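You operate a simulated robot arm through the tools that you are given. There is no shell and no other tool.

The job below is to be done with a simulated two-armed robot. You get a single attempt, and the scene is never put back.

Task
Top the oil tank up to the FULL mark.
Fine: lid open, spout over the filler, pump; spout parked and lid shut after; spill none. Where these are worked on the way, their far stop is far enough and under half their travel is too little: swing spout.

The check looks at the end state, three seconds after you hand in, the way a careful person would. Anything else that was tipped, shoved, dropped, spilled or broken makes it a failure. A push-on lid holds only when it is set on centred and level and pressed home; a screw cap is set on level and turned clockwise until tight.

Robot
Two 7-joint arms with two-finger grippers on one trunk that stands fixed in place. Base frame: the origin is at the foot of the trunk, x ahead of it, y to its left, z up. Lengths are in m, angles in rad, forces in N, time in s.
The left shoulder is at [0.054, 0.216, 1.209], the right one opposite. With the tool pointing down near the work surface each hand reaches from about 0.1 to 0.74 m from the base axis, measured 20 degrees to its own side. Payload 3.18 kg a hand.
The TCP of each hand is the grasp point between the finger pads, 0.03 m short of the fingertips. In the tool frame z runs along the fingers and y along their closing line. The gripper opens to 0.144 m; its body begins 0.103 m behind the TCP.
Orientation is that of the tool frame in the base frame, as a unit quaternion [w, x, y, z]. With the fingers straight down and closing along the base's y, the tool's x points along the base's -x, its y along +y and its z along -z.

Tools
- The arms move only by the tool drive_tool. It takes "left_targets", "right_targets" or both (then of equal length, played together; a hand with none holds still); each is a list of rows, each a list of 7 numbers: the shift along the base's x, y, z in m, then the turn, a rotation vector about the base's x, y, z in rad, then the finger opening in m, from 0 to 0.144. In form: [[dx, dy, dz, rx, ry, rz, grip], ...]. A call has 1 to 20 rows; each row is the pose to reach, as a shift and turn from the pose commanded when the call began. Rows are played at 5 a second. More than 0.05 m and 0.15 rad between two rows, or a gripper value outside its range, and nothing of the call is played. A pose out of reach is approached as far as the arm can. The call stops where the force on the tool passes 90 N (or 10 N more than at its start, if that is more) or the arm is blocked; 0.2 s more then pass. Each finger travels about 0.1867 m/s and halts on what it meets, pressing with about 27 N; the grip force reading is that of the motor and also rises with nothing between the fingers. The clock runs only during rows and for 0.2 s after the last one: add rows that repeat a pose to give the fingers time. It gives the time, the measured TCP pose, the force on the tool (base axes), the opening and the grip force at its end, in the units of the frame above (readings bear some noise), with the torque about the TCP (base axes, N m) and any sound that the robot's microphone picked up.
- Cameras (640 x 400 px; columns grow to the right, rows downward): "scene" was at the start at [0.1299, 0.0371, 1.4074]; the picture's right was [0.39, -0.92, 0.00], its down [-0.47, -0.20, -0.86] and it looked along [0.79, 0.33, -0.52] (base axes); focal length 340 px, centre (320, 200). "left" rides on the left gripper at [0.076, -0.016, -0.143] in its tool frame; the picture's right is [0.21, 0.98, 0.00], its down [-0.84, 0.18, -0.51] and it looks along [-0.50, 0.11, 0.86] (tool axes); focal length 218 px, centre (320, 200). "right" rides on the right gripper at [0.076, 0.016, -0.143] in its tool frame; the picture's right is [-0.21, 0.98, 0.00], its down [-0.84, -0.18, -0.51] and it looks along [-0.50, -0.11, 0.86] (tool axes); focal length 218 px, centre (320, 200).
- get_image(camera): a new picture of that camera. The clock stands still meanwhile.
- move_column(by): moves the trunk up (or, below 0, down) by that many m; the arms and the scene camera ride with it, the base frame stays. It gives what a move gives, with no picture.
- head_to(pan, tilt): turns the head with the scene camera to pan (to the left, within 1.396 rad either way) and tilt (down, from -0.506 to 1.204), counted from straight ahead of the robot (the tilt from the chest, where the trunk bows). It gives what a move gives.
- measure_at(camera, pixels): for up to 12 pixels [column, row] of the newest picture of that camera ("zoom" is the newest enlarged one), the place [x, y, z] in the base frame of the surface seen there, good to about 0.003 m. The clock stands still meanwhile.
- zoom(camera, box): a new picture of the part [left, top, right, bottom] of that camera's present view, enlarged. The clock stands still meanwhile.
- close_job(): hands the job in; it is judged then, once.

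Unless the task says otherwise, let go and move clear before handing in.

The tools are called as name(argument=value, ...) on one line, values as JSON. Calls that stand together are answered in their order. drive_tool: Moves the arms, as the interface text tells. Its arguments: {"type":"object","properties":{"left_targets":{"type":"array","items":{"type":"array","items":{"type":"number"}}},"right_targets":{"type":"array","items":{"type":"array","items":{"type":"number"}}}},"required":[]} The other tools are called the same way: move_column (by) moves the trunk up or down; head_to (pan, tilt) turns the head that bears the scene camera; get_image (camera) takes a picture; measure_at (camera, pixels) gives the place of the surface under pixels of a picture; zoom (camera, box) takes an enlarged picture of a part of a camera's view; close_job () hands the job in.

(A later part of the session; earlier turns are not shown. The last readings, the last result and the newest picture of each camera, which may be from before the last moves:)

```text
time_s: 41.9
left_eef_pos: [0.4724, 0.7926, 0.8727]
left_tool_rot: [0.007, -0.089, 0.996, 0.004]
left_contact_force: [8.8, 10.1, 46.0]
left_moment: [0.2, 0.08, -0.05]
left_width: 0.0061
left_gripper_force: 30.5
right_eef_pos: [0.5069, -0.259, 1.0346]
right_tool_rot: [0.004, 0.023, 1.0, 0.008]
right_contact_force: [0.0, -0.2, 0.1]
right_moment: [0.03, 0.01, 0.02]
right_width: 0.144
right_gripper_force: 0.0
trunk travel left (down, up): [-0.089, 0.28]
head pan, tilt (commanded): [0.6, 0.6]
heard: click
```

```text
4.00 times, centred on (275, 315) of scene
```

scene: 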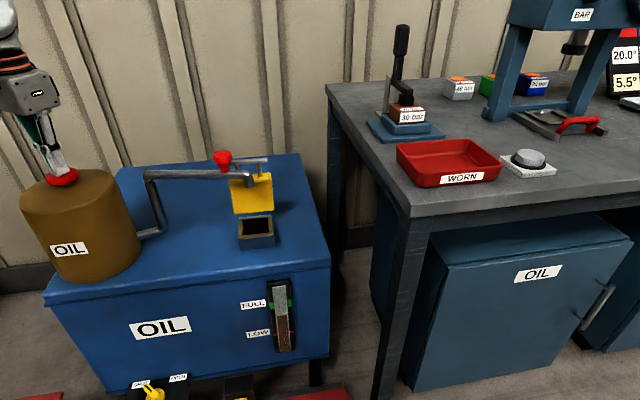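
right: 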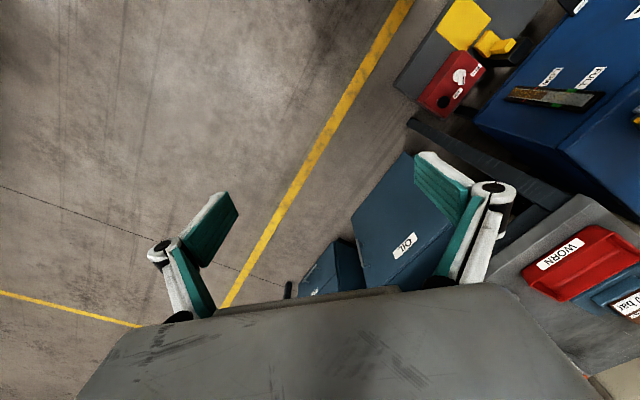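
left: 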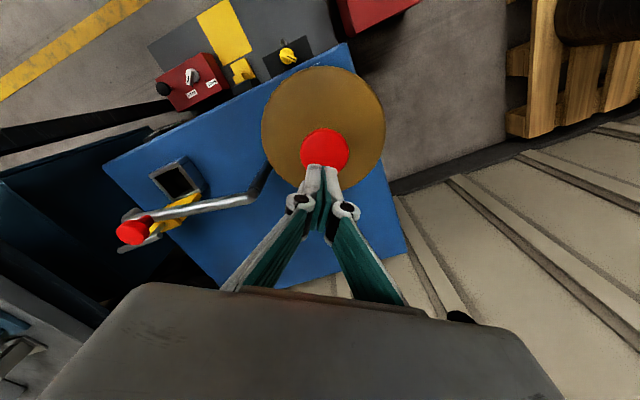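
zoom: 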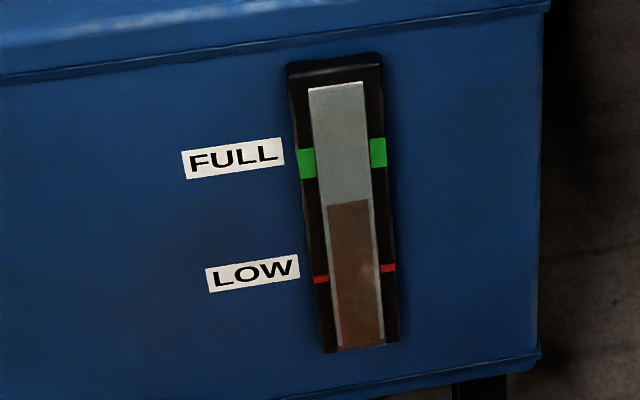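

A click at the bottom of the stroke (TCP z 0.873) and the level rose from row 222 to about 203, roughly 19 rows per stroke. I'll rise to let the knob come back and check it.

drive_tool(left_targets=[[0, 0, 0.015, 0, 0, 0, 0.0], [0, 0, 0.03, 0, 0, 0, 0.0], [0, 0, 0.05, 0, 0, 0, 0.0], [0, 0, 0.05, 0, 0, 0, 0.0]])

get_image(camera="scene")

zoom(camera="scene", box=[225, 265, 325, 365])

zoom(camera="scene", box=[0, 100, 300, 280])

```text
time_s: 42.9
left_eef_pos: [0.4721, 0.794, 0.9116]
left_tool_rot: [-0.001, -0.087, 0.996, 0.0]
left_contact_force: [-0.1, 0.1, -0.4]
left_moment: [-0.03, -0.02, 0.03]
left_width: 0.0001
left_gripper_force: 30.8
right_eef_pos: [0.5086, -0.2543, 1.0325]
right_tool_rot: [0.001, 0.022, 1.0, 0.007]
right_contact_force: [-0.1, -0.1, -0.2]
right_moment: [0.0, 0.01, 0.02]
right_width: 0.144
right_gripper_force: 0.1
trunk travel left (down, up): [-0.089, 0.28]
head pan, tilt (commanded): [0.6, 0.6]
```

```text
taken
```

scene: 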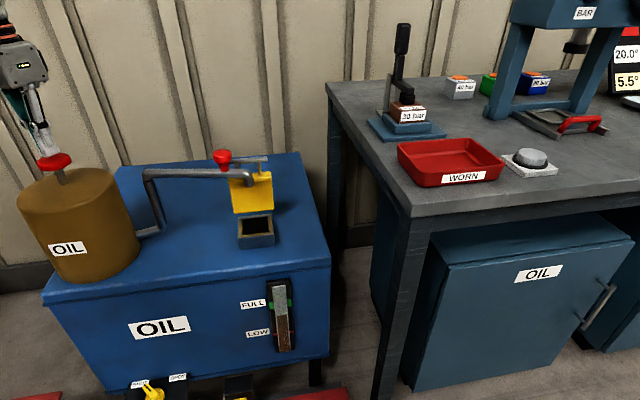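

```text
4.00 times, centred on (275, 315) of scene
```

zoom: 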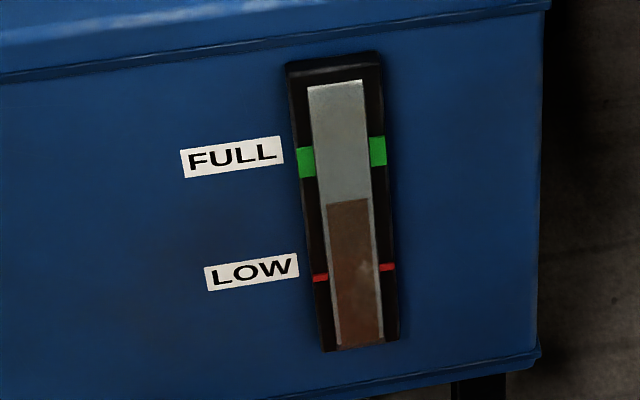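

```text
2.13 times, centred on (150, 190) of scene
```

zoom: 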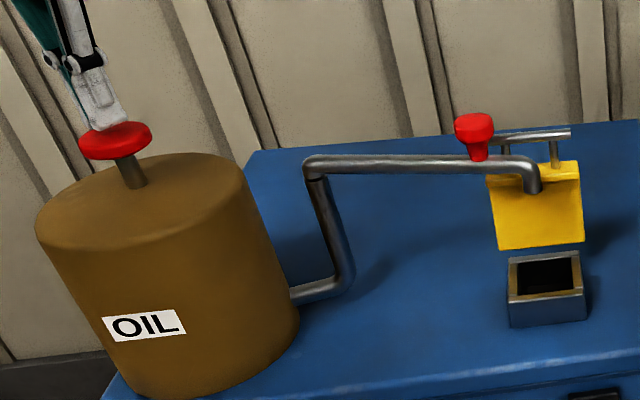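

The knob springs back by itself, the level holds at about row 201, and no oil is seen on the tank top. I'll give a second full stroke and rise again.

drive_tool(left_targets=[[0, 0, -0.015, 0, 0, 0, 0.0], [0, 0, -0.03, 0, 0, 0, 0.0], [0, 0, -0.042, 0, 0, 0, 0.0], [0, 0, -0.05, 0, 0, 0, 0.0], [0, 0, -0.05, 0, 0, 0, 0.0], [0, 0, -0.03, 0, 0, 0, 0.0], [0, 0, 0.0, 0, 0, 0, 0.0], [0, 0, 0.0, 0, 0, 0, 0.0], [0, 0, 0.0, 0, 0, 0, 0.0]])

zoom(camera="scene", box=[225, 265, 325, 365])

zoom(camera="scene", box=[0, 100, 300, 280])

```text
time_s: 44.9
left_eef_pos: [0.4726, 0.7932, 0.9112]
left_tool_rot: [-0.001, -0.088, 0.996, 0.0]
left_contact_force: [0.2, -0.4, -0.5]
left_moment: [-0.03, 0.0, -0.01]
left_width: 0.0001
left_gripper_force: 30.7
right_eef_pos: [0.508, -0.2554, 1.033]
right_tool_rot: [0.001, 0.022, 1.0, 0.007]
right_contact_force: [0.3, -0.3, 0.1]
right_moment: [0.0, -0.03, -0.01]
right_width: 0.144
right_gripper_force: 0.0
trunk travel left (down, up): [-0.089, 0.28]
head pan, tilt (commanded): [0.6, 0.6]
heard: click
```

```text
4.00 times, centred on (275, 315) of scene
```

zoom: 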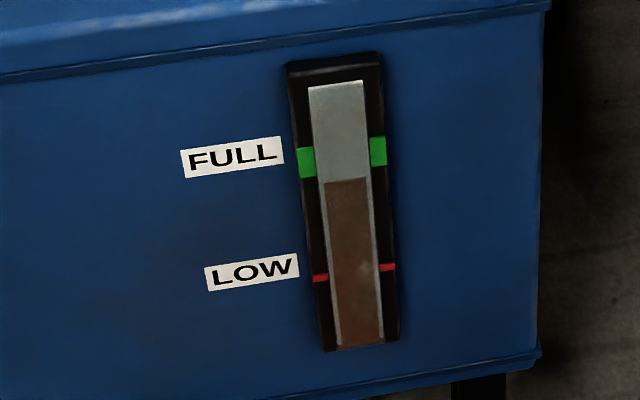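

```text
2.13 times, centred on (150, 190) of scene
```

zoom: 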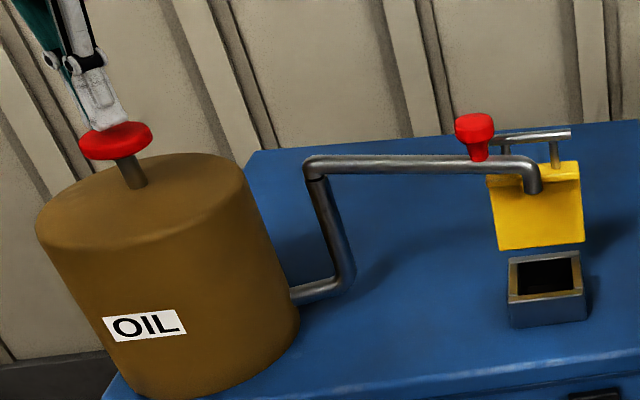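

The level is now at about row 180, 21 rows per stroke, so one more stroke should bring it to about 159, the middle of the green FULL band. I'll give a third stroke.

drive_tool(left_targets=[[0, 0, -0.015, 0, 0, 0, 0.0], [0, 0, -0.03, 0, 0, 0, 0.0], [0, 0, -0.042, 0, 0, 0, 0.0], [0, 0, -0.05, 0, 0, 0, 0.0], [0, 0, -0.05, 0, 0, 0, 0.0], [0, 0, -0.03, 0, 0, 0, 0.0], [0, 0, 0.0, 0, 0, 0, 0.0], [0, 0, 0.02, 0, 0, 0, 0.0], [0, 0, 0.04, 0, 0, 0, 0.0]])

zoom(camera="scene", box=[225, 265, 325, 365])

zoom(camera="scene", box=[0, 100, 300, 280])

```text
time_s: 46.9
left_eef_pos: [0.4714, 0.7935, 0.9521]
left_tool_rot: [-0.001, -0.088, 0.996, 0.0]
left_contact_force: [-1.2, -0.1, 0.3]
left_moment: [-0.01, 0.01, 0.02]
left_width: 0.0
left_gripper_force: 30.7
right_eef_pos: [0.5076, -0.2557, 1.0327]
right_tool_rot: [0.001, 0.023, 1.0, 0.007]
right_contact_force: [-0.3, 0.1, -0.4]
right_moment: [-0.01, -0.02, -0.02]
right_width: 0.1443
right_gripper_force: 0.0
trunk travel left (down, up): [-0.089, 0.28]
head pan, tilt (commanded): [0.6, 0.6]
heard: click
```

```text
4.00 times, centred on (275, 315) of scene
```

zoom: 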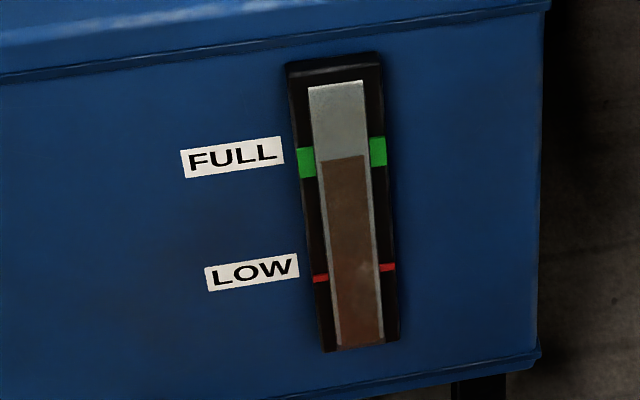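

```text
2.13 times, centred on (150, 190) of scene
```

zoom: 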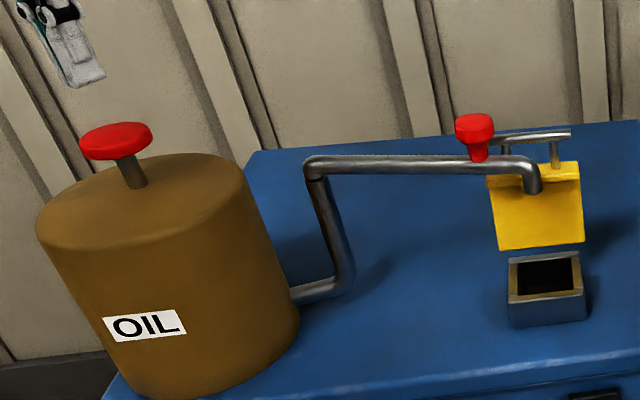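

The level now stands in the middle of the green FULL band (row 157), and no oil is seen outside the filler. I'll go back over the spout knob with the fingers opened.

drive_tool(left_targets=[[0.0, 0, 0.03, 0, 0, 0, 0.0], [0.03, -0.025, 0.035, 0, 0, 0, 0.02], [0.06, -0.05, 0.035, 0, 0, 0, 0.04], [0.09, -0.075, 0.035, 0, 0, 0, 0.06], [0.12, -0.1, 0.035, 0, 0, 0, 0.06], [0.15, -0.13, 0.035, 0, 0, 0, 0.06], [0.18, -0.16, 0.035, 0, 0, 0, 0.06], [0.21, -0.185, 0.035, 0, 0, 0, 0.06], [0.2365, -0.205, 0.03, 0, 0, 0, 0.06], [0.2365, -0.205, 0.03, 0, 0, 0, 0.06]])

get_image(camera="left")

get_image(camera="scene")

```text
time_s: 49.1
left_eef_pos: [0.7083, 0.5889, 0.9839]
left_tool_rot: [0.001, -0.088, 0.996, 0.0]
left_contact_force: [-0.1, 0.5, 0.6]
left_moment: [0.01, -0.04, -0.01]
left_width: 0.0601
left_gripper_force: 0.1
right_eef_pos: [0.5079, -0.2559, 1.0338]
right_tool_rot: [0.002, 0.023, 1.0, 0.007]
right_contact_force: [-0.1, -0.1, -0.6]
right_moment: [0.02, -0.02, -0.02]
right_width: 0.144
right_gripper_force: 0.0
trunk travel left (down, up): [-0.089, 0.28]
head pan, tilt (commanded): [0.6, 0.6]
```

```text
taken
```

left: 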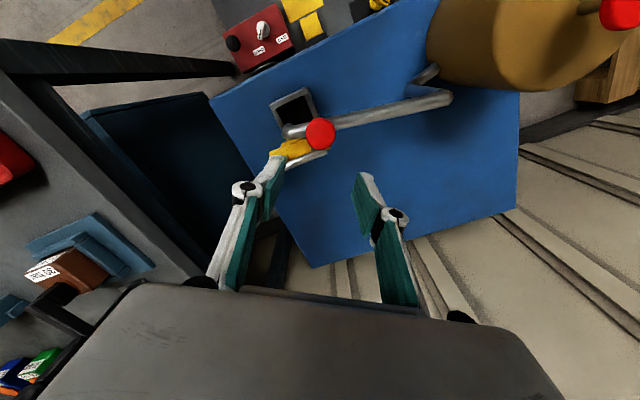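

```text
taken
```

scene: 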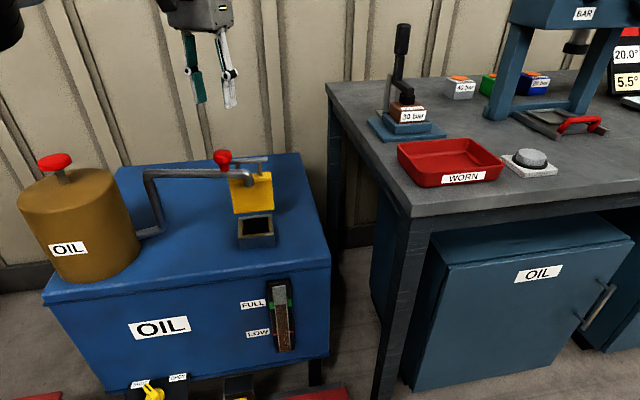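

The knob is at (321,133) in the left picture. I'll measure it before going down.

measure_at(camera="left", pixels=[[321, 128], [308, 133], [334, 133], [320, 119], [320, 146], [321, 135]])

```text
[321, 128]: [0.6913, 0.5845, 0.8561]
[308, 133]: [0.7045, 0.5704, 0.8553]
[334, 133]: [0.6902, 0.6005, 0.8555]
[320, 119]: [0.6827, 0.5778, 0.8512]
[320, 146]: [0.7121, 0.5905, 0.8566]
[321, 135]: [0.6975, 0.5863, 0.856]
```

The knob centre is at (0.698,0.585). I'll descend centred on it to z 0.863.

drive_tool(left_targets=[[-0.01, -0.003, -0.03, 0, 0, 0, 0.06], [-0.01, -0.003, -0.06, 0, 0, 0, 0.06], [-0.01, -0.003, -0.09, 0, 0, 0, 0.06], [-0.01, -0.003, -0.12, 0, 0, 0, 0.06], [-0.01, -0.003, -0.12, 0, 0, 0, 0.06]])

zoom(camera="left", box=[200, 80, 440, 260])

zoom(camera="scene", box=[130, 100, 310, 270])

```text
time_s: 50.3
left_eef_pos: [0.6988, 0.5853, 0.8627]
left_tool_rot: [0.0, -0.087, 0.996, 0.0]
left_contact_force: [-0.5, -0.3, 0.7]
left_moment: [0.01, -0.01, -0.01]
left_width: 0.0598
left_gripper_force: 0.1
right_eef_pos: [0.508, -0.2555, 1.0343]
right_tool_rot: [0.002, 0.022, 1.0, 0.008]
right_contact_force: [0.4, -0.3, 0.1]
right_moment: [0.0, 0.0, 0.02]
right_width: 0.1441
right_gripper_force: 0.0
trunk travel left (down, up): [-0.089, 0.28]
head pan, tilt (commanded): [0.6, 0.6]
```

```text
2.22 times, centred on (320, 170) of left
```

zoom: 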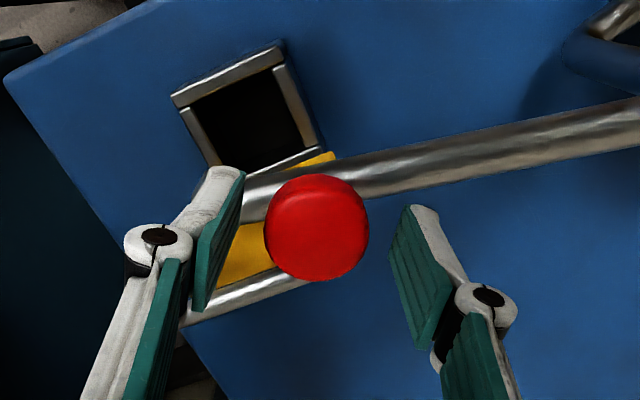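

```text
2.35 times, centred on (220, 185) of scene
```

zoom: 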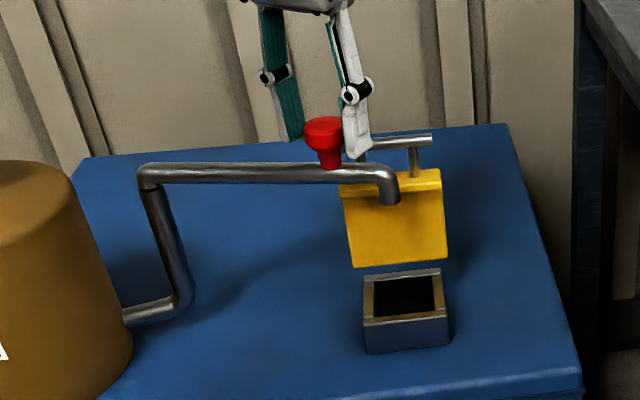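

The knob is centred between the open fingers. I'll close on it.

drive_tool(left_targets=[[0, 0, 0, 0, 0, 0, 0.04], [0, 0, 0, 0, 0, 0, 0.02], [0, 0, 0, 0, 0, 0, 0.02], [-0.009, -0.0065, 0, 0, 0, 0, 0.02], [-0.018, -0.012, 0, 0, 0, 0, 0.02], [-0.0382, -0.0219, 0, 0, 0, 0, 0.02]])

zoom(camera="scene", box=[130, 100, 310, 270])

```text
time_s: 51.7
left_eef_pos: [0.6602, 0.5652, 0.8622]
left_tool_rot: [-0.001, -0.088, 0.996, 0.002]
left_contact_force: [-1.1, 6.3, 0.8]
left_moment: [0.13, -0.16, -0.23]
left_width: 0.0329
left_gripper_force: 45.3
right_eef_pos: [0.5079, -0.2555, 1.0346]
right_tool_rot: [0.002, 0.023, 1.0, 0.008]
right_contact_force: [0.1, -0.1, -0.4]
right_moment: [0.02, 0.03, 0.01]
right_width: 0.1441
right_gripper_force: 0.1
trunk travel left (down, up): [-0.089, 0.28]
head pan, tilt (commanded): [0.6, 0.6]
```

```text
2.35 times, centred on (220, 185) of scene
```

zoom: 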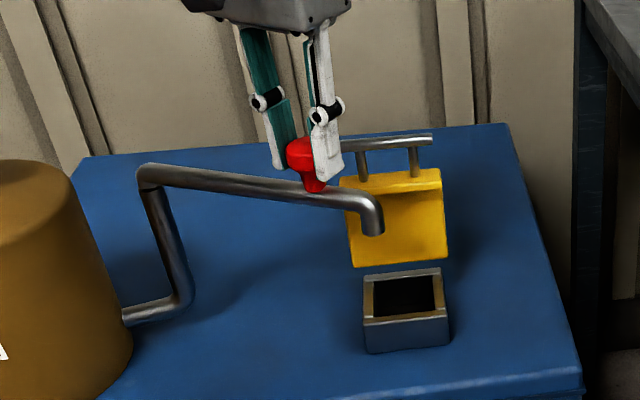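

The spout swings back freely with about 6 N. I'll continue the arc back towards its parked position.

drive_tool(left_targets=[[-0.0214, -0.0069, 0, 0, 0, 0, 0.02], [-0.0435, -0.0108, 0, 0, 0, 0, 0.02], [-0.0659, -0.0116, 0, 0, 0, 0, 0.02], [-0.0883, -0.0093, 0, 0, 0, 0, 0.02], [-0.11, -0.0038, 0, 0, 0, 0, 0.02], [-0.1309, 0.0046, 0, 0, 0, 0, 0.02], [-0.1503, 0.0158, 0, 0, 0, 0, 0.02]])

get_image(camera="left")

get_image(camera="scene")

```text
time_s: 53.3
left_eef_pos: [0.507, 0.5743, 0.8622]
left_tool_rot: [-0.002, -0.087, 0.996, -0.004]
left_contact_force: [-15.6, -30.7, 1.1]
left_moment: [-0.86, 0.19, -0.7]
left_width: 0.0373
left_gripper_force: 13.8
right_eef_pos: [0.5072, -0.2569, 1.0331]
right_tool_rot: [0.002, 0.023, 1.0, 0.007]
right_contact_force: [0.2, -0.3, -0.7]
right_moment: [-0.03, 0.01, 0.01]
right_width: 0.1438
right_gripper_force: 0.0
trunk travel left (down, up): [-0.089, 0.28]
head pan, tilt (commanded): [0.6, 0.6]
```

```text
taken
```

left: 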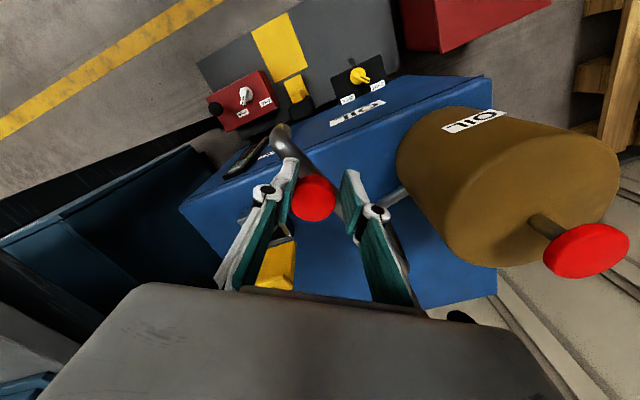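

```text
taken
```

scene: 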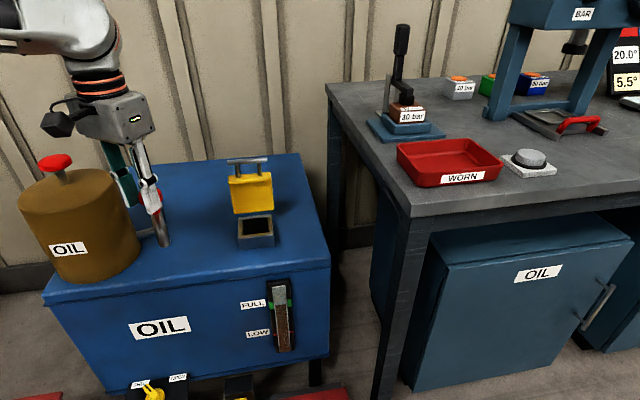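

The hand is being pulled outward by about 34 N (my arc is slightly tight here), and one finger is opening. I'll ease outward by 6 mm and look again.

drive_tool(left_targets=[[-0.002, -0.004, 0, 0, 0, 0, 0.02], [-0.003, -0.007, 0, 0, 0, 0, 0.02], [-0.003, -0.007, 0, 0, 0, 0, 0.02]])

zoom(camera="left", box=[200, 80, 440, 260])

```text
time_s: 54.1
left_eef_pos: [0.5057, 0.5713, 0.8615]
left_tool_rot: [-0.001, -0.088, 0.996, -0.001]
left_contact_force: [-7.5, -15.0, -3.9]
left_moment: [-0.55, 0.66, -0.2]
left_width: 0.0311
left_gripper_force: 45.5
right_eef_pos: [0.5086, -0.2566, 1.0335]
right_tool_rot: [0.001, 0.023, 1.0, 0.008]
right_contact_force: [0.0, 0.8, -0.5]
right_moment: [0.0, 0.0, -0.02]
right_width: 0.1439
right_gripper_force: 0.2
trunk travel left (down, up): [-0.089, 0.28]
head pan, tilt (commanded): [0.6, 0.6]
```

```text
2.22 times, centred on (320, 170) of left
```

zoom: 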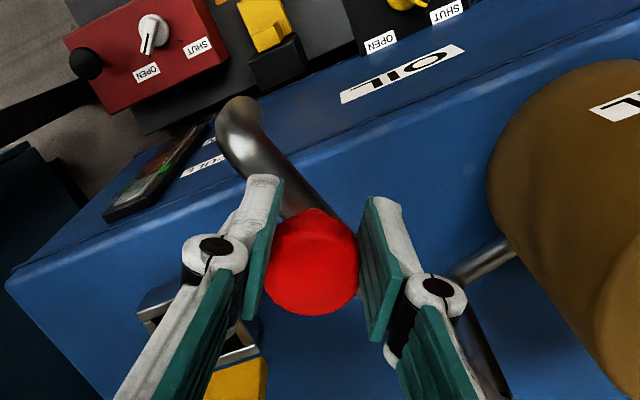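

Gripped well again at 0.031 m. I'll follow the last part of the arc to the parked stop in small steps.

drive_tool(left_targets=[[-0.0075, 0.002, 0, 0, 0, 0, 0.02], [-0.014, 0.0063, 0, 0, 0, 0, 0.02], [-0.0208, 0.0115, 0, 0, 0, 0, 0.02], [-0.0268, 0.0171, 0, 0, 0, 0, 0.02], [-0.0328, 0.0232, 0, 0, 0, 0, 0.02]])

zoom(camera="left", box=[200, 80, 440, 260])

zoom(camera="scene", box=[10, 140, 180, 290])

```text
time_s: 55.3
left_eef_pos: [0.4727, 0.592, 0.8632]
left_tool_rot: [-0.003, -0.086, 0.996, -0.003]
left_contact_force: [-20.2, -26.0, -13.8]
left_moment: [-0.62, 0.07, -0.69]
left_width: 0.0304
left_gripper_force: 45.0
right_eef_pos: [0.507, -0.2566, 1.0325]
right_tool_rot: [0.001, 0.023, 1.0, 0.008]
right_contact_force: [-0.1, 0.0, 0.1]
right_moment: [0.03, -0.01, -0.02]
right_width: 0.144
right_gripper_force: 0.1
trunk travel left (down, up): [-0.089, 0.28]
head pan, tilt (commanded): [0.6, 0.6]
```

```text
2.22 times, centred on (320, 170) of left
```

zoom: 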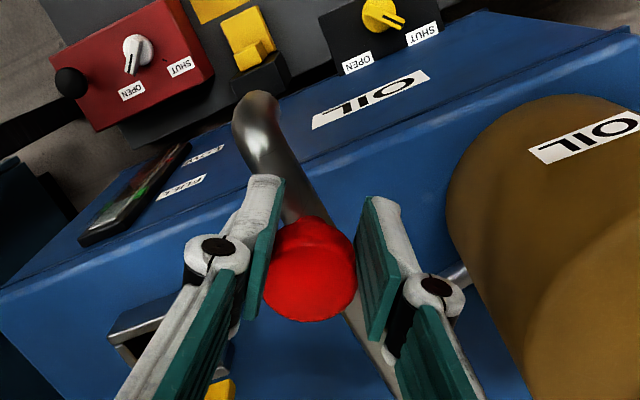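

```text
2.67 times, centred on (95, 215) of scene
```

zoom: 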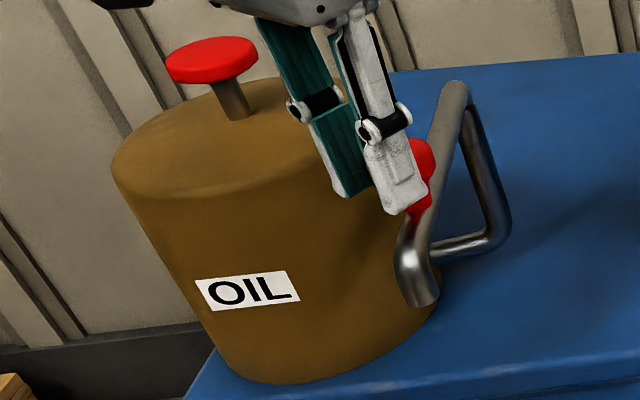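

The outlet (420,290) is still short of its original parked place (388,305), and there is again an outward pull of 33 N. I'll correct outward and continue to the stop.

drive_tool(left_targets=[[-0.004, -0.005, 0, 0, 0, 0, 0.02], [-0.009, -0.0005, 0, 0, 0, 0, 0.02], [-0.014, 0.004, 0, 0, 0, 0, 0.02], [-0.018, 0.008, 0, 0, 0, 0, 0.02], [-0.018, 0.008, 0, 0, 0, 0, 0.02]])

zoom(camera="scene", box=[10, 140, 180, 290])

```text
time_s: 56.5
left_eef_pos: [0.4559, 0.6023, 0.8624]
left_tool_rot: [0.0, -0.088, 0.996, -0.001]
left_contact_force: [0.1, -0.3, 0.1]
left_moment: [-0.05, -0.05, -0.01]
left_width: 0.0202
left_gripper_force: 0.1
right_eef_pos: [0.5079, -0.2543, 1.0336]
right_tool_rot: [0.0, 0.023, 1.0, 0.006]
right_contact_force: [1.2, 0.8, -0.3]
right_moment: [0.0, 0.01, -0.02]
right_width: 0.1438
right_gripper_force: 0.0
trunk travel left (down, up): [-0.089, 0.28]
head pan, tilt (commanded): [0.6, 0.6]
```

```text
2.67 times, centred on (95, 215) of scene
```

zoom: 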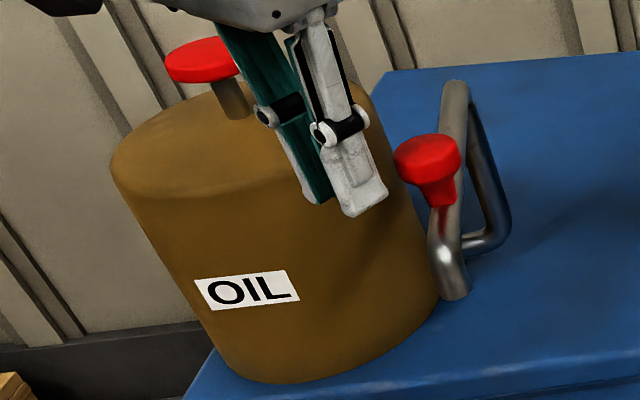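

The knob slipped out of the fingers and the spout sits a little short of its parked place (outlet at (450,285)). I'll raise the hand straight up and measure where the knob is.

drive_tool(left_targets=[[0, 0, 0.03, 0, 0, 0, 0.02], [0, 0, 0.07, 0, 0, 0, 0.02], [0, 0, 0.1, 0, 0, 0, 0.04]])

get_image(camera="left")

get_image(camera="scene")

```text
time_s: 57.3
left_eef_pos: [0.4572, 0.6044, 0.9636]
left_tool_rot: [0.0, -0.087, 0.996, 0.0]
left_contact_force: [-0.1, 0.3, 0.9]
left_moment: [0.01, -0.04, -0.01]
left_width: 0.0399
left_gripper_force: 0.0
right_eef_pos: [0.5076, -0.2567, 1.0333]
right_tool_rot: [0.003, 0.023, 1.0, 0.007]
right_contact_force: [0.0, 0.9, -0.4]
right_moment: [0.0, 0.0, -0.01]
right_width: 0.1439
right_gripper_force: 0.0
trunk travel left (down, up): [-0.089, 0.28]
head pan, tilt (commanded): [0.6, 0.6]
```

```text
taken
```

left: 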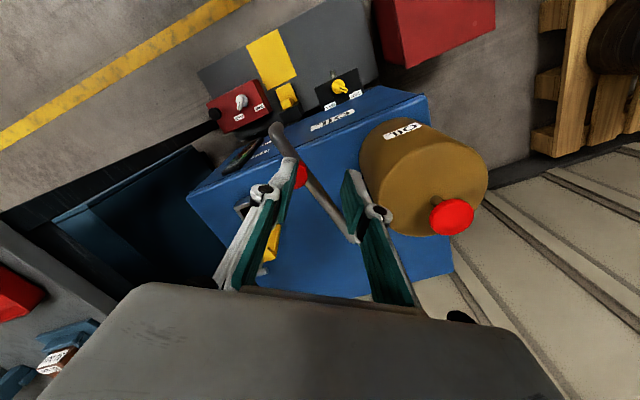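

```text
taken
```

scene: 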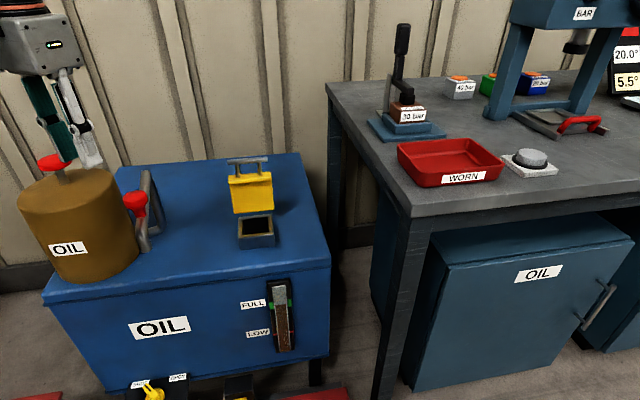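

zoom(camera="scene", box=[85, 160, 175, 260])

measure_at(camera="scene", pixels=[[134, 197], [124, 202], [145, 198], [136, 207], [140, 215], [144, 235], [145, 248], [148, 173]])

```text
4.00 times, centred on (130, 210) of scene
```

zoom: 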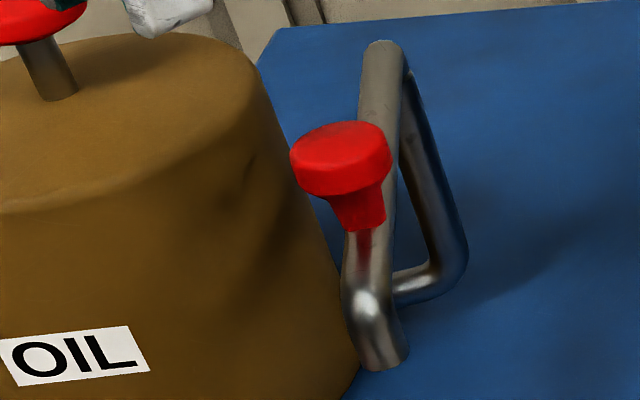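

```text
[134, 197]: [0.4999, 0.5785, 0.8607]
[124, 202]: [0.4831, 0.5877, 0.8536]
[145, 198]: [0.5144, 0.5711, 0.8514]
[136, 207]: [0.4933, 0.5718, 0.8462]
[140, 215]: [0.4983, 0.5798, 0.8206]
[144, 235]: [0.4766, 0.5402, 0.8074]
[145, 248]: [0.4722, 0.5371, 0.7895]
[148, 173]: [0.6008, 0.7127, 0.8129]
```

The knob is at about (0.500,0.581), roughly 10° short of parked. I'll turn the hand so it closes square across the spout arm (yaw +44°) and come over the knob, to hold it better.

drive_tool(left_targets=[[0.01, -0.005, 0.01, 0, 0, 0.12, 0.05], [0.02, -0.01, 0.01, 0, 0, 0.24, 0.06], [0.03, -0.015, 0.01, 0, 0, 0.36, 0.06], [0.04, -0.02, 0.01, 0, 0, 0.48, 0.06], [0.043, -0.023, 0.0, 0, 0, 0.593, 0.06], [0.043, -0.023, 0.0, 0, 0, 0.593, 0.06]])

get_image(camera="left")

```text
time_s: 58.7
left_eef_pos: [0.4989, 0.58, 0.9611]
left_tool_rot: [0.0, -0.376, 0.927, 0.0]
left_contact_force: [0.8, -0.2, -1.2]
left_moment: [0.02, -0.01, -0.02]
left_width: 0.06
left_gripper_force: 0.1
right_eef_pos: [0.5076, -0.2557, 1.0331]
right_tool_rot: [0.001, 0.022, 1.0, 0.007]
right_contact_force: [-0.6, -0.3, -0.4]
right_moment: [0.01, 0.01, 0.0]
right_width: 0.144
right_gripper_force: 0.0
trunk travel left (down, up): [-0.089, 0.28]
head pan, tilt (commanded): [0.6, 0.6]
```

```text
taken
```

left: 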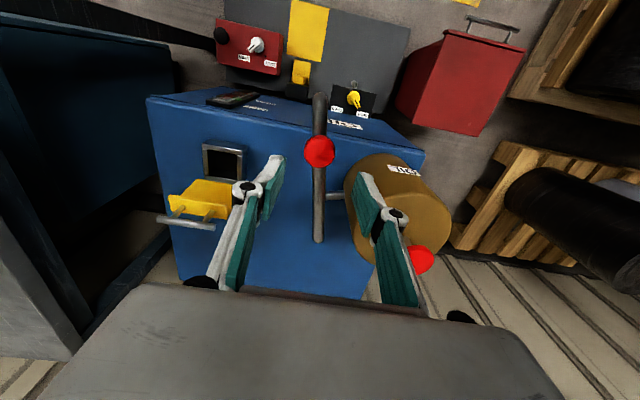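

measure_at(camera="left", pixels=[[319, 150], [304, 151], [334, 151], [319, 137], [319, 165], [319, 180], [319, 232], [319, 98]])

```text
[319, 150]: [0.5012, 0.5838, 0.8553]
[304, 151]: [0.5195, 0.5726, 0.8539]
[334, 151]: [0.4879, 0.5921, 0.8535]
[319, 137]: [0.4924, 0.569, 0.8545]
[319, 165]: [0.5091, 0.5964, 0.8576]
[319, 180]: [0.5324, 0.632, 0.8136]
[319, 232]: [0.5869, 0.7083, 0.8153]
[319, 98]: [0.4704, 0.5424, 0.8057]
```

The knob centre is at (0.502,0.583), between the fingers. I'll descend onto it and close.

drive_tool(left_targets=[[0.003, 0.003, -0.03, 0, 0, 0, 0.06], [0.003, 0.003, -0.065, 0, 0, 0, 0.06], [0.003, 0.003, -0.099, 0, 0, 0, 0.06], [0.003, 0.003, -0.099, 0, 0, 0, 0.06], [0.003, 0.003, -0.099, 0, 0, 0, 0.04], [0.003, 0.003, -0.099, 0, 0, 0, 0.02], [0.003, 0.003, -0.099, 0, 0, 0, 0.02]])

zoom(camera="left", box=[200, 80, 440, 260])

```text
time_s: 60.3
left_eef_pos: [0.5024, 0.5825, 0.8641]
left_tool_rot: [0.0, -0.375, 0.927, 0.0]
left_contact_force: [0.1, 0.9, 0.1]
left_moment: [0.11, -0.17, 0.07]
left_width: 0.0331
left_gripper_force: 45.5
right_eef_pos: [0.508, -0.2546, 1.0334]
right_tool_rot: [0.001, 0.022, 1.0, 0.006]
right_contact_force: [0.3, -0.1, 0.1]
right_moment: [0.0, 0.01, -0.01]
right_width: 0.1439
right_gripper_force: 0.1
trunk travel left (down, up): [-0.089, 0.28]
head pan, tilt (commanded): [0.6, 0.6]
```

```text
2.22 times, centred on (320, 170) of left
```

zoom: 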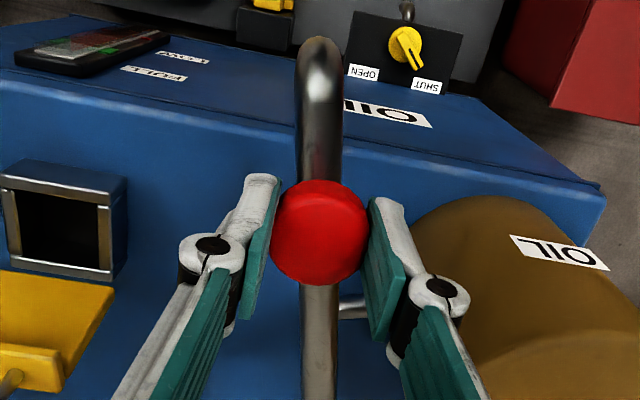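

The knob is held centrally across the arm at 0.033 m. I'll swing it the remaining 10° to its parked place.

drive_tool(left_targets=[[-0.0055, 0.0045, 0, 0, 0, 0, 0.02], [-0.0109, 0.0091, 0, 0, 0, 0, 0.02], [-0.016, 0.014, 0, 0, 0, 0, 0.02], [-0.0209, 0.0191, 0, 0, 0, 0, 0.02], [-0.0209, 0.0191, 0, 0, 0, 0, 0.02]])

zoom(camera="scene", box=[10, 140, 180, 290])

```text
time_s: 61.5
left_eef_pos: [0.4815, 0.6024, 0.8647]
left_tool_rot: [0.0, -0.375, 0.927, 0.0]
left_contact_force: [-5.7, -3.7, 2.5]
left_moment: [0.0, 0.06, 0.2]
left_width: 0.0321
left_gripper_force: 45.1
right_eef_pos: [0.5088, -0.2557, 1.033]
right_tool_rot: [0.002, 0.023, 1.0, 0.007]
right_contact_force: [0.1, 0.1, -0.5]
right_moment: [0.0, -0.03, 0.0]
right_width: 0.1436
right_gripper_force: 0.1
trunk travel left (down, up): [-0.089, 0.28]
head pan, tilt (commanded): [0.6, 0.6]
```

```text
2.67 times, centred on (95, 215) of scene
```

zoom: 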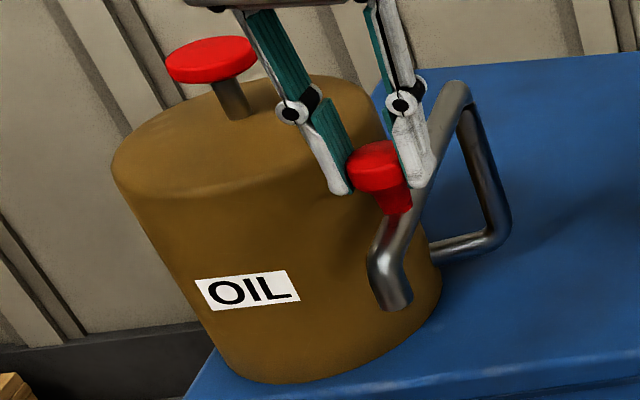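

The outlet is now at (395,300), nearly at the original (388,305), with no resistance yet. I'll nudge on to feel the parked stop.

drive_tool(left_targets=[[-0.002, 0.002, 0, 0, 0, 0, 0.02], [-0.0043, 0.0042, 0, 0, 0, 0, 0.02], [-0.0043, 0.0042, 0, 0, 0, 0, 0.02]])

zoom(camera="scene", box=[10, 140, 180, 290])

```text
time_s: 62.3
left_eef_pos: [0.477, 0.6052, 0.8636]
left_tool_rot: [0.001, -0.375, 0.927, 0.0]
left_contact_force: [5.0, -6.3, 2.3]
left_moment: [-0.11, -0.28, -0.03]
left_width: 0.0321
left_gripper_force: 44.7
right_eef_pos: [0.509, -0.256, 1.0342]
right_tool_rot: [0.001, 0.023, 1.0, 0.007]
right_contact_force: [-0.3, 0.4, 0.3]
right_moment: [0.03, -0.01, 0.01]
right_width: 0.144
right_gripper_force: 0.1
trunk travel left (down, up): [-0.089, 0.28]
head pan, tilt (commanded): [0.6, 0.6]
```

```text
2.67 times, centred on (95, 215) of scene
```

zoom: 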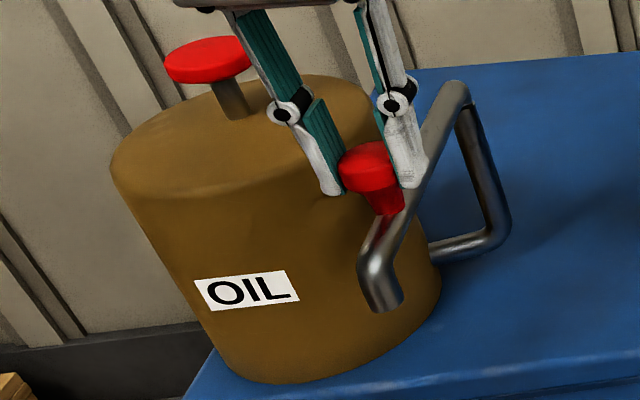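

The outlet is now at (386,300), matching its original parked place, with resistance rising to 8 N. One more small nudge confirms the stop, then I'll ease off and let go.

drive_tool(left_targets=[[-0.0025, 0.0025, 0, 0, 0, 0, 0.02], [-0.0025, 0.0025, 0, 0, 0, 0, 0.02]])

```text
time_s: 62.9
left_eef_pos: [0.4775, 0.6061, 0.8645]
left_tool_rot: [0.0, -0.375, 0.927, -0.002]
left_contact_force: [21.6, -21.2, -1.3]
left_moment: [-0.45, -0.94, -0.07]
left_width: 0.0321
left_gripper_force: 44.9
right_eef_pos: [0.5088, -0.2569, 1.0317]
right_tool_rot: [-0.001, 0.022, 1.0, 0.008]
right_contact_force: [0.2, 0.4, -0.3]
right_moment: [0.0, 0.02, 0.01]
right_width: 0.1441
right_gripper_force: 0.2
trunk travel left (down, up): [-0.089, 0.28]
head pan, tilt (commanded): [0.6, 0.6]
```

The resistance jumped to 30 N without motion: the spout is at its parked stop. I'll ease off, open, and rise clear.

drive_tool(left_targets=[[0.0025, -0.0025, 0, 0, 0, 0, 0.02], [0.0025, -0.0025, 0, 0, 0, 0, 0.045], [0.0025, -0.0025, 0, 0, 0, 0, 0.06], [0.0025, -0.0025, 0.01, 0, 0, 0, 0.06], [0.0025, -0.0025, 0.05, 0, 0, 0, 0.06], [0.0025, -0.0025, 0.09, 0, 0, 0, 0.06], [0.0025, -0.0025, 0.13, 0, 0, 0, 0.06]])

zoom(camera="scene", box=[10, 140, 180, 290])

get_image(camera="scene")

```text
time_s: 64.5
left_eef_pos: [0.4789, 0.6091, 0.9926]
left_tool_rot: [-0.001, -0.374, 0.928, 0.0]
left_contact_force: [-0.2, -0.4, 0.1]
left_moment: [-0.03, -0.01, 0.01]
left_width: 0.06
left_gripper_force: 0.1
right_eef_pos: [0.5084, -0.2532, 1.0331]
right_tool_rot: [0.002, 0.023, 1.0, 0.006]
right_contact_force: [0.1, 0.3, 0.4]
right_moment: [-0.04, 0.01, 0.03]
right_width: 0.1438
right_gripper_force: 0.1
trunk travel left (down, up): [-0.089, 0.28]
head pan, tilt (commanded): [0.6, 0.6]
```

```text
2.67 times, centred on (95, 215) of scene
```

zoom: 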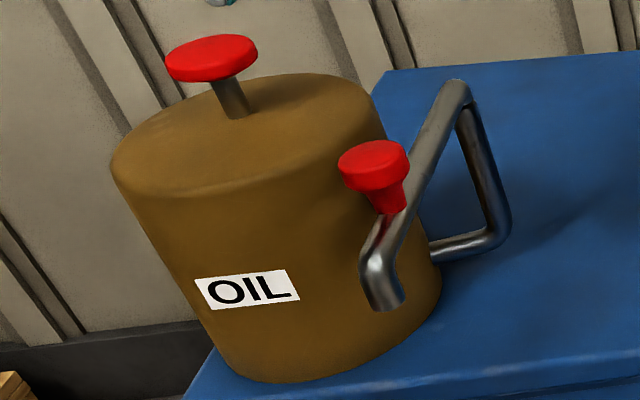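

```text
taken
```

scene: 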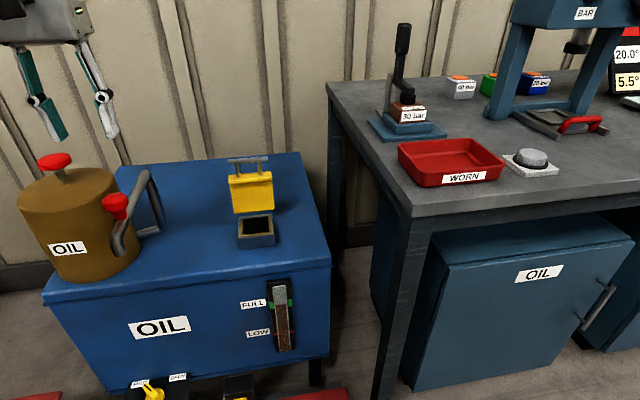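

The spout rests at its parked place and the lid still stands open. I'll turn the hand back by 90° and bring it in front of the lid.

drive_tool(left_targets=[[0.012, -0.012, 0.01, 0, 0, -0.143, 0.06], [0.025, -0.025, 0.01, 0, 0, -0.286, 0.06], [0.038, -0.038, 0.01, 0, 0, -0.429, 0.06], [0.051, -0.05, 0.01, 0, 0, -0.571, 0.06], [0.064, -0.063, 0.01, 0, 0, -0.714, 0.06], [0.077, -0.076, 0.01, 0, 0, -0.857, 0.06], [0.09, -0.088, 0.01, 0, 0, -1.0, 0.06], [0.103, -0.101, 0.01, 0, 0, -1.143, 0.06], [0.116, -0.114, 0.01, 0, 0, -1.286, 0.05], [0.129, -0.127, 0.01, 0, 0, -1.428, 0.04], [0.141, -0.139, 0.01, 0, 0, -1.571, 0.03], [0.141, -0.139, 0.01, 0, 0, -1.571, 0.03]])

get_image(camera="scene")

get_image(camera="left")

```text
time_s: 67.1
left_eef_pos: [0.6171, 0.4677, 1.0029]
left_tool_rot: [0.0, 0.392, 0.92, 0.0]
left_contact_force: [0.3, -0.3, 0.2]
left_moment: [0.01, 0.02, -0.02]
left_width: 0.03
left_gripper_force: 0.1
right_eef_pos: [0.5093, -0.255, 1.0329]
right_tool_rot: [0.003, 0.023, 1.0, 0.008]
right_contact_force: [-0.3, 0.7, 0.3]
right_moment: [-0.01, 0.0, 0.0]
right_width: 0.1438
right_gripper_force: 0.0
trunk travel left (down, up): [-0.089, 0.28]
head pan, tilt (commanded): [0.6, 0.6]
```

```text
taken
```

scene: 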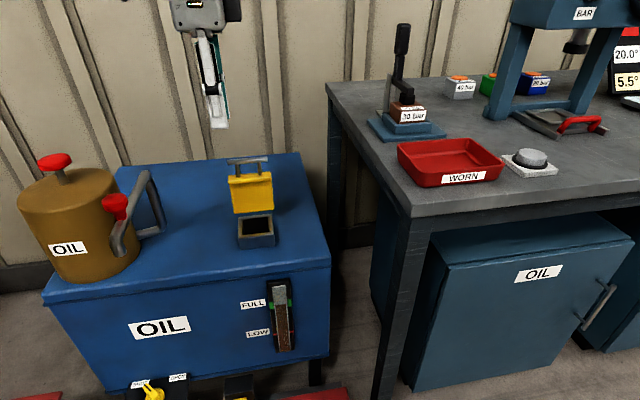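

```text
taken
```

left: 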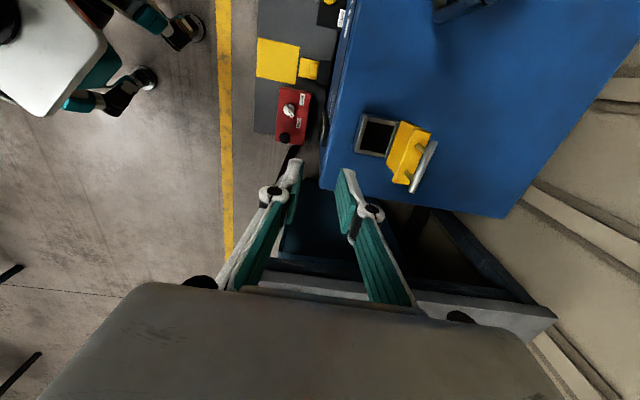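

I'll measure the bar and lid from the left camera (bar from (413,190) to (434,146)) to cross-check.

zoom(camera="left", box=[340, 90, 460, 210])

measure_at(camera="left", pixels=[[413, 188], [423, 167], [433, 147], [418, 148], [405, 182], [397, 160], [392, 150], [362, 148], [404, 124]])

```text
3.33 times, centred on (400, 150) of left
```

zoom: 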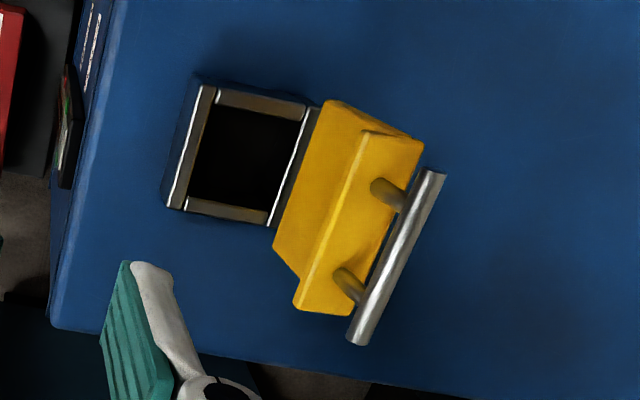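

```text
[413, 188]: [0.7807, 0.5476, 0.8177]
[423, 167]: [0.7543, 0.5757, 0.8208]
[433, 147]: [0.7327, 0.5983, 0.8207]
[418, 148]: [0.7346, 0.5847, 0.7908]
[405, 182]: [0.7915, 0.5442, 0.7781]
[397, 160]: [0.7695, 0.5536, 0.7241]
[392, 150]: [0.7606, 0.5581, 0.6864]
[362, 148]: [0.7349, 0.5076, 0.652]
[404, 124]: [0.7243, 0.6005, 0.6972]
```

Both cameras agree: bar centre at about (0.7586,0.573,0.816). I'll tilt the fingers to 50° below level toward it and go to a point 0.08 m short of it.

drive_tool(left_targets=[[0.018, 0.012, -0.022, 0.097, -0.1004, 0, 0.03], [0.036, 0.024, -0.044, 0.194, -0.2008, 0, 0.03], [0.055, 0.037, -0.07, 0.291, -0.3011, 0, 0.03], [0.08, 0.054, -0.098, 0.388, -0.4015, 0, 0.03], [0.1045, 0.0699, -0.1256, 0.4851, -0.5019, 0, 0.03], [0.1045, 0.0699, -0.1256, 0.4851, -0.5019, 0, 0.03]])

zoom(camera="left", box=[200, 60, 440, 240])

get_image(camera="scene")

```text
time_s: 68.5
left_eef_pos: [0.7221, 0.5374, 0.8778]
left_tool_rot: [0.134, 0.366, 0.865, 0.315]
left_contact_force: [-0.2, 0.7, 0.4]
left_moment: [-0.02, -0.01, -0.01]
left_width: 0.0297
left_gripper_force: 0.0
right_eef_pos: [0.5074, -0.2547, 1.0346]
right_tool_rot: [0.003, 0.023, 1.0, 0.007]
right_contact_force: [0.1, 0.0, -0.3]
right_moment: [0.04, -0.04, 0.0]
right_width: 0.1442
right_gripper_force: 0.0
trunk travel left (down, up): [-0.089, 0.28]
head pan, tilt (commanded): [0.6, 0.6]
```

```text
2.22 times, centred on (320, 150) of left
```

zoom: 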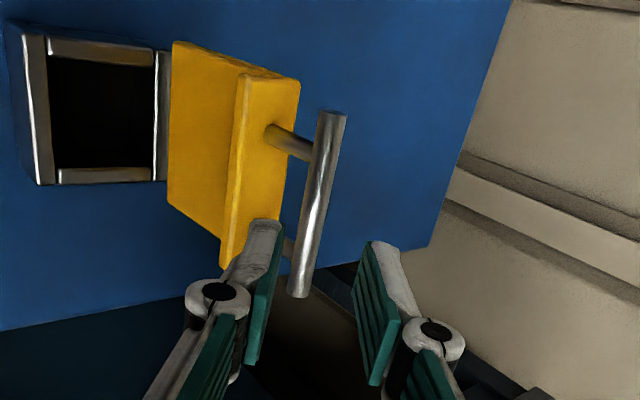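

```text
taken
```

scene: 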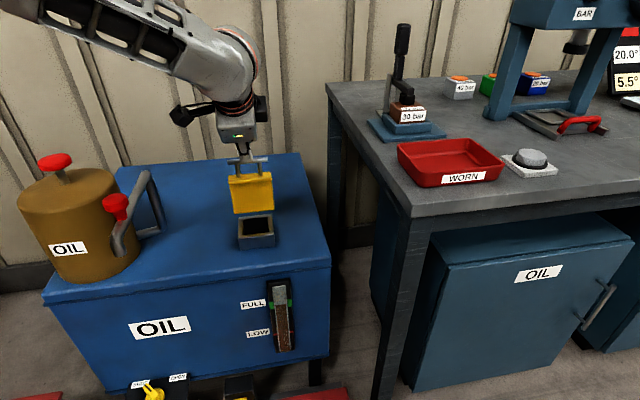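

The bar (318,205) lines up with the gap between the fingertips. I'll advance along the finger direction.

drive_tool(left_targets=[[0.0069, 0.0067, -0.0115, 0, 0, 0, 0.032], [0.0139, 0.0134, -0.023, 0, 0, 0, 0.032], [0.0208, 0.0201, -0.0345, 0, 0, 0, 0.032], [0.0254, 0.0246, -0.0421, 0, 0, 0, 0.032], [0.03, 0.029, -0.0498, 0, 0, 0, 0.032], [0.03, 0.029, -0.0498, 0, 0, 0, 0.032]])

zoom(camera="left", box=[200, 60, 440, 240])

```text
time_s: 69.9
left_eef_pos: [0.7529, 0.5666, 0.8283]
left_tool_rot: [0.134, 0.366, 0.865, 0.315]
left_contact_force: [0.5, 0.1, 0.7]
left_moment: [0.02, 0.03, 0.01]
left_width: 0.032
left_gripper_force: 0.0
right_eef_pos: [0.5087, -0.2561, 1.0335]
right_tool_rot: [0.003, 0.022, 1.0, 0.006]
right_contact_force: [-0.1, -0.6, 0.1]
right_moment: [-0.01, -0.01, -0.02]
right_width: 0.144
right_gripper_force: 0.1
trunk travel left (down, up): [-0.089, 0.28]
head pan, tilt (commanded): [0.6, 0.6]
```

```text
2.22 times, centred on (320, 150) of left
```

zoom: 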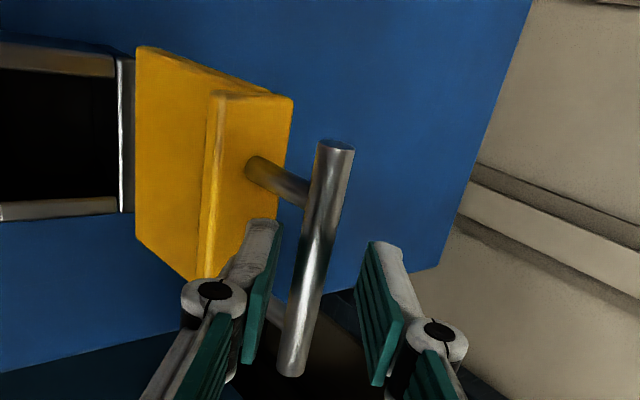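

No contact and the bar lies between the fingers. I'll close on it.

drive_tool(left_targets=[[0, 0, 0, 0, 0, 0, 0.015], [0, 0, 0, 0, 0, 0, 0.0], [0, 0, 0, 0, 0, 0, 0.0], [0, 0, 0, 0, 0, 0, 0.0]])

zoom(camera="left", box=[200, 60, 440, 240])

```text
time_s: 70.9
left_eef_pos: [0.7525, 0.567, 0.8276]
left_tool_rot: [0.133, 0.367, 0.866, 0.313]
left_contact_force: [0.4, -1.4, -4.6]
left_moment: [-0.5, -0.35, 0.77]
left_width: 0.0112
left_gripper_force: 41.1
right_eef_pos: [0.5082, -0.2552, 1.0331]
right_tool_rot: [0.001, 0.023, 1.0, 0.007]
right_contact_force: [-0.3, 0.3, -0.1]
right_moment: [0.03, 0.0, -0.04]
right_width: 0.1441
right_gripper_force: 0.1
trunk travel left (down, up): [-0.089, 0.28]
head pan, tilt (commanded): [0.6, 0.6]
```

```text
2.22 times, centred on (320, 150) of left
```

zoom: 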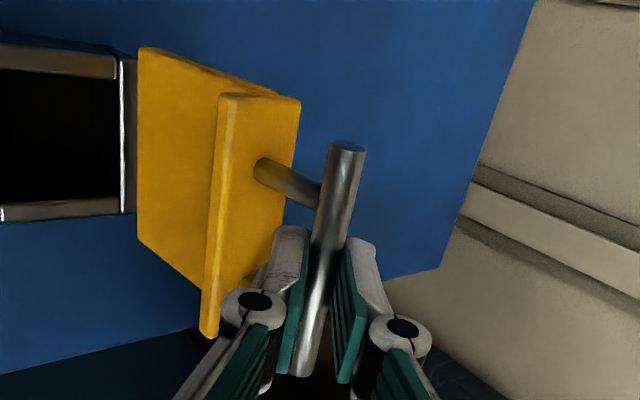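

Gripped at 0.011 m. I'll swing the lid forward along the hinge arc, the first 25° to check forces.

drive_tool(left_targets=[[-0.0077, -0.0075, -0.001, 0, 0, 0, 0.0], [-0.0154, -0.0149, -0.0029, 0, 0, 0, 0.0], [-0.0296, -0.0286, -0.0086, 0, 0, 0, 0.0], [-0.043, -0.0416, -0.0169, 0, 0, 0, 0.0]])

get_image(camera="left")

```text
time_s: 71.9
left_eef_pos: [0.7095, 0.5248, 0.8129]
left_tool_rot: [0.134, 0.367, 0.865, 0.316]
left_contact_force: [-1.6, 0.3, 2.1]
left_moment: [-0.44, -0.48, 0.74]
left_width: 0.0108
left_gripper_force: 41.2
right_eef_pos: [0.5073, -0.2557, 1.0335]
right_tool_rot: [0.002, 0.023, 1.0, 0.007]
right_contact_force: [1.0, -0.6, 0.0]
right_moment: [-0.02, 0.0, -0.01]
right_width: 0.1441
right_gripper_force: 0.0
trunk travel left (down, up): [-0.089, 0.28]
head pan, tilt (commanded): [0.6, 0.6]
```

```text
taken
```

left: 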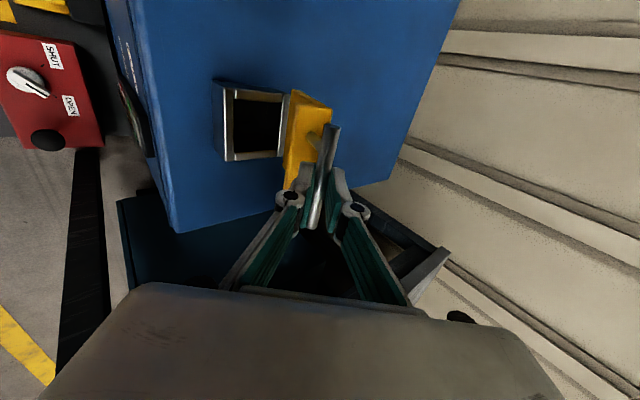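

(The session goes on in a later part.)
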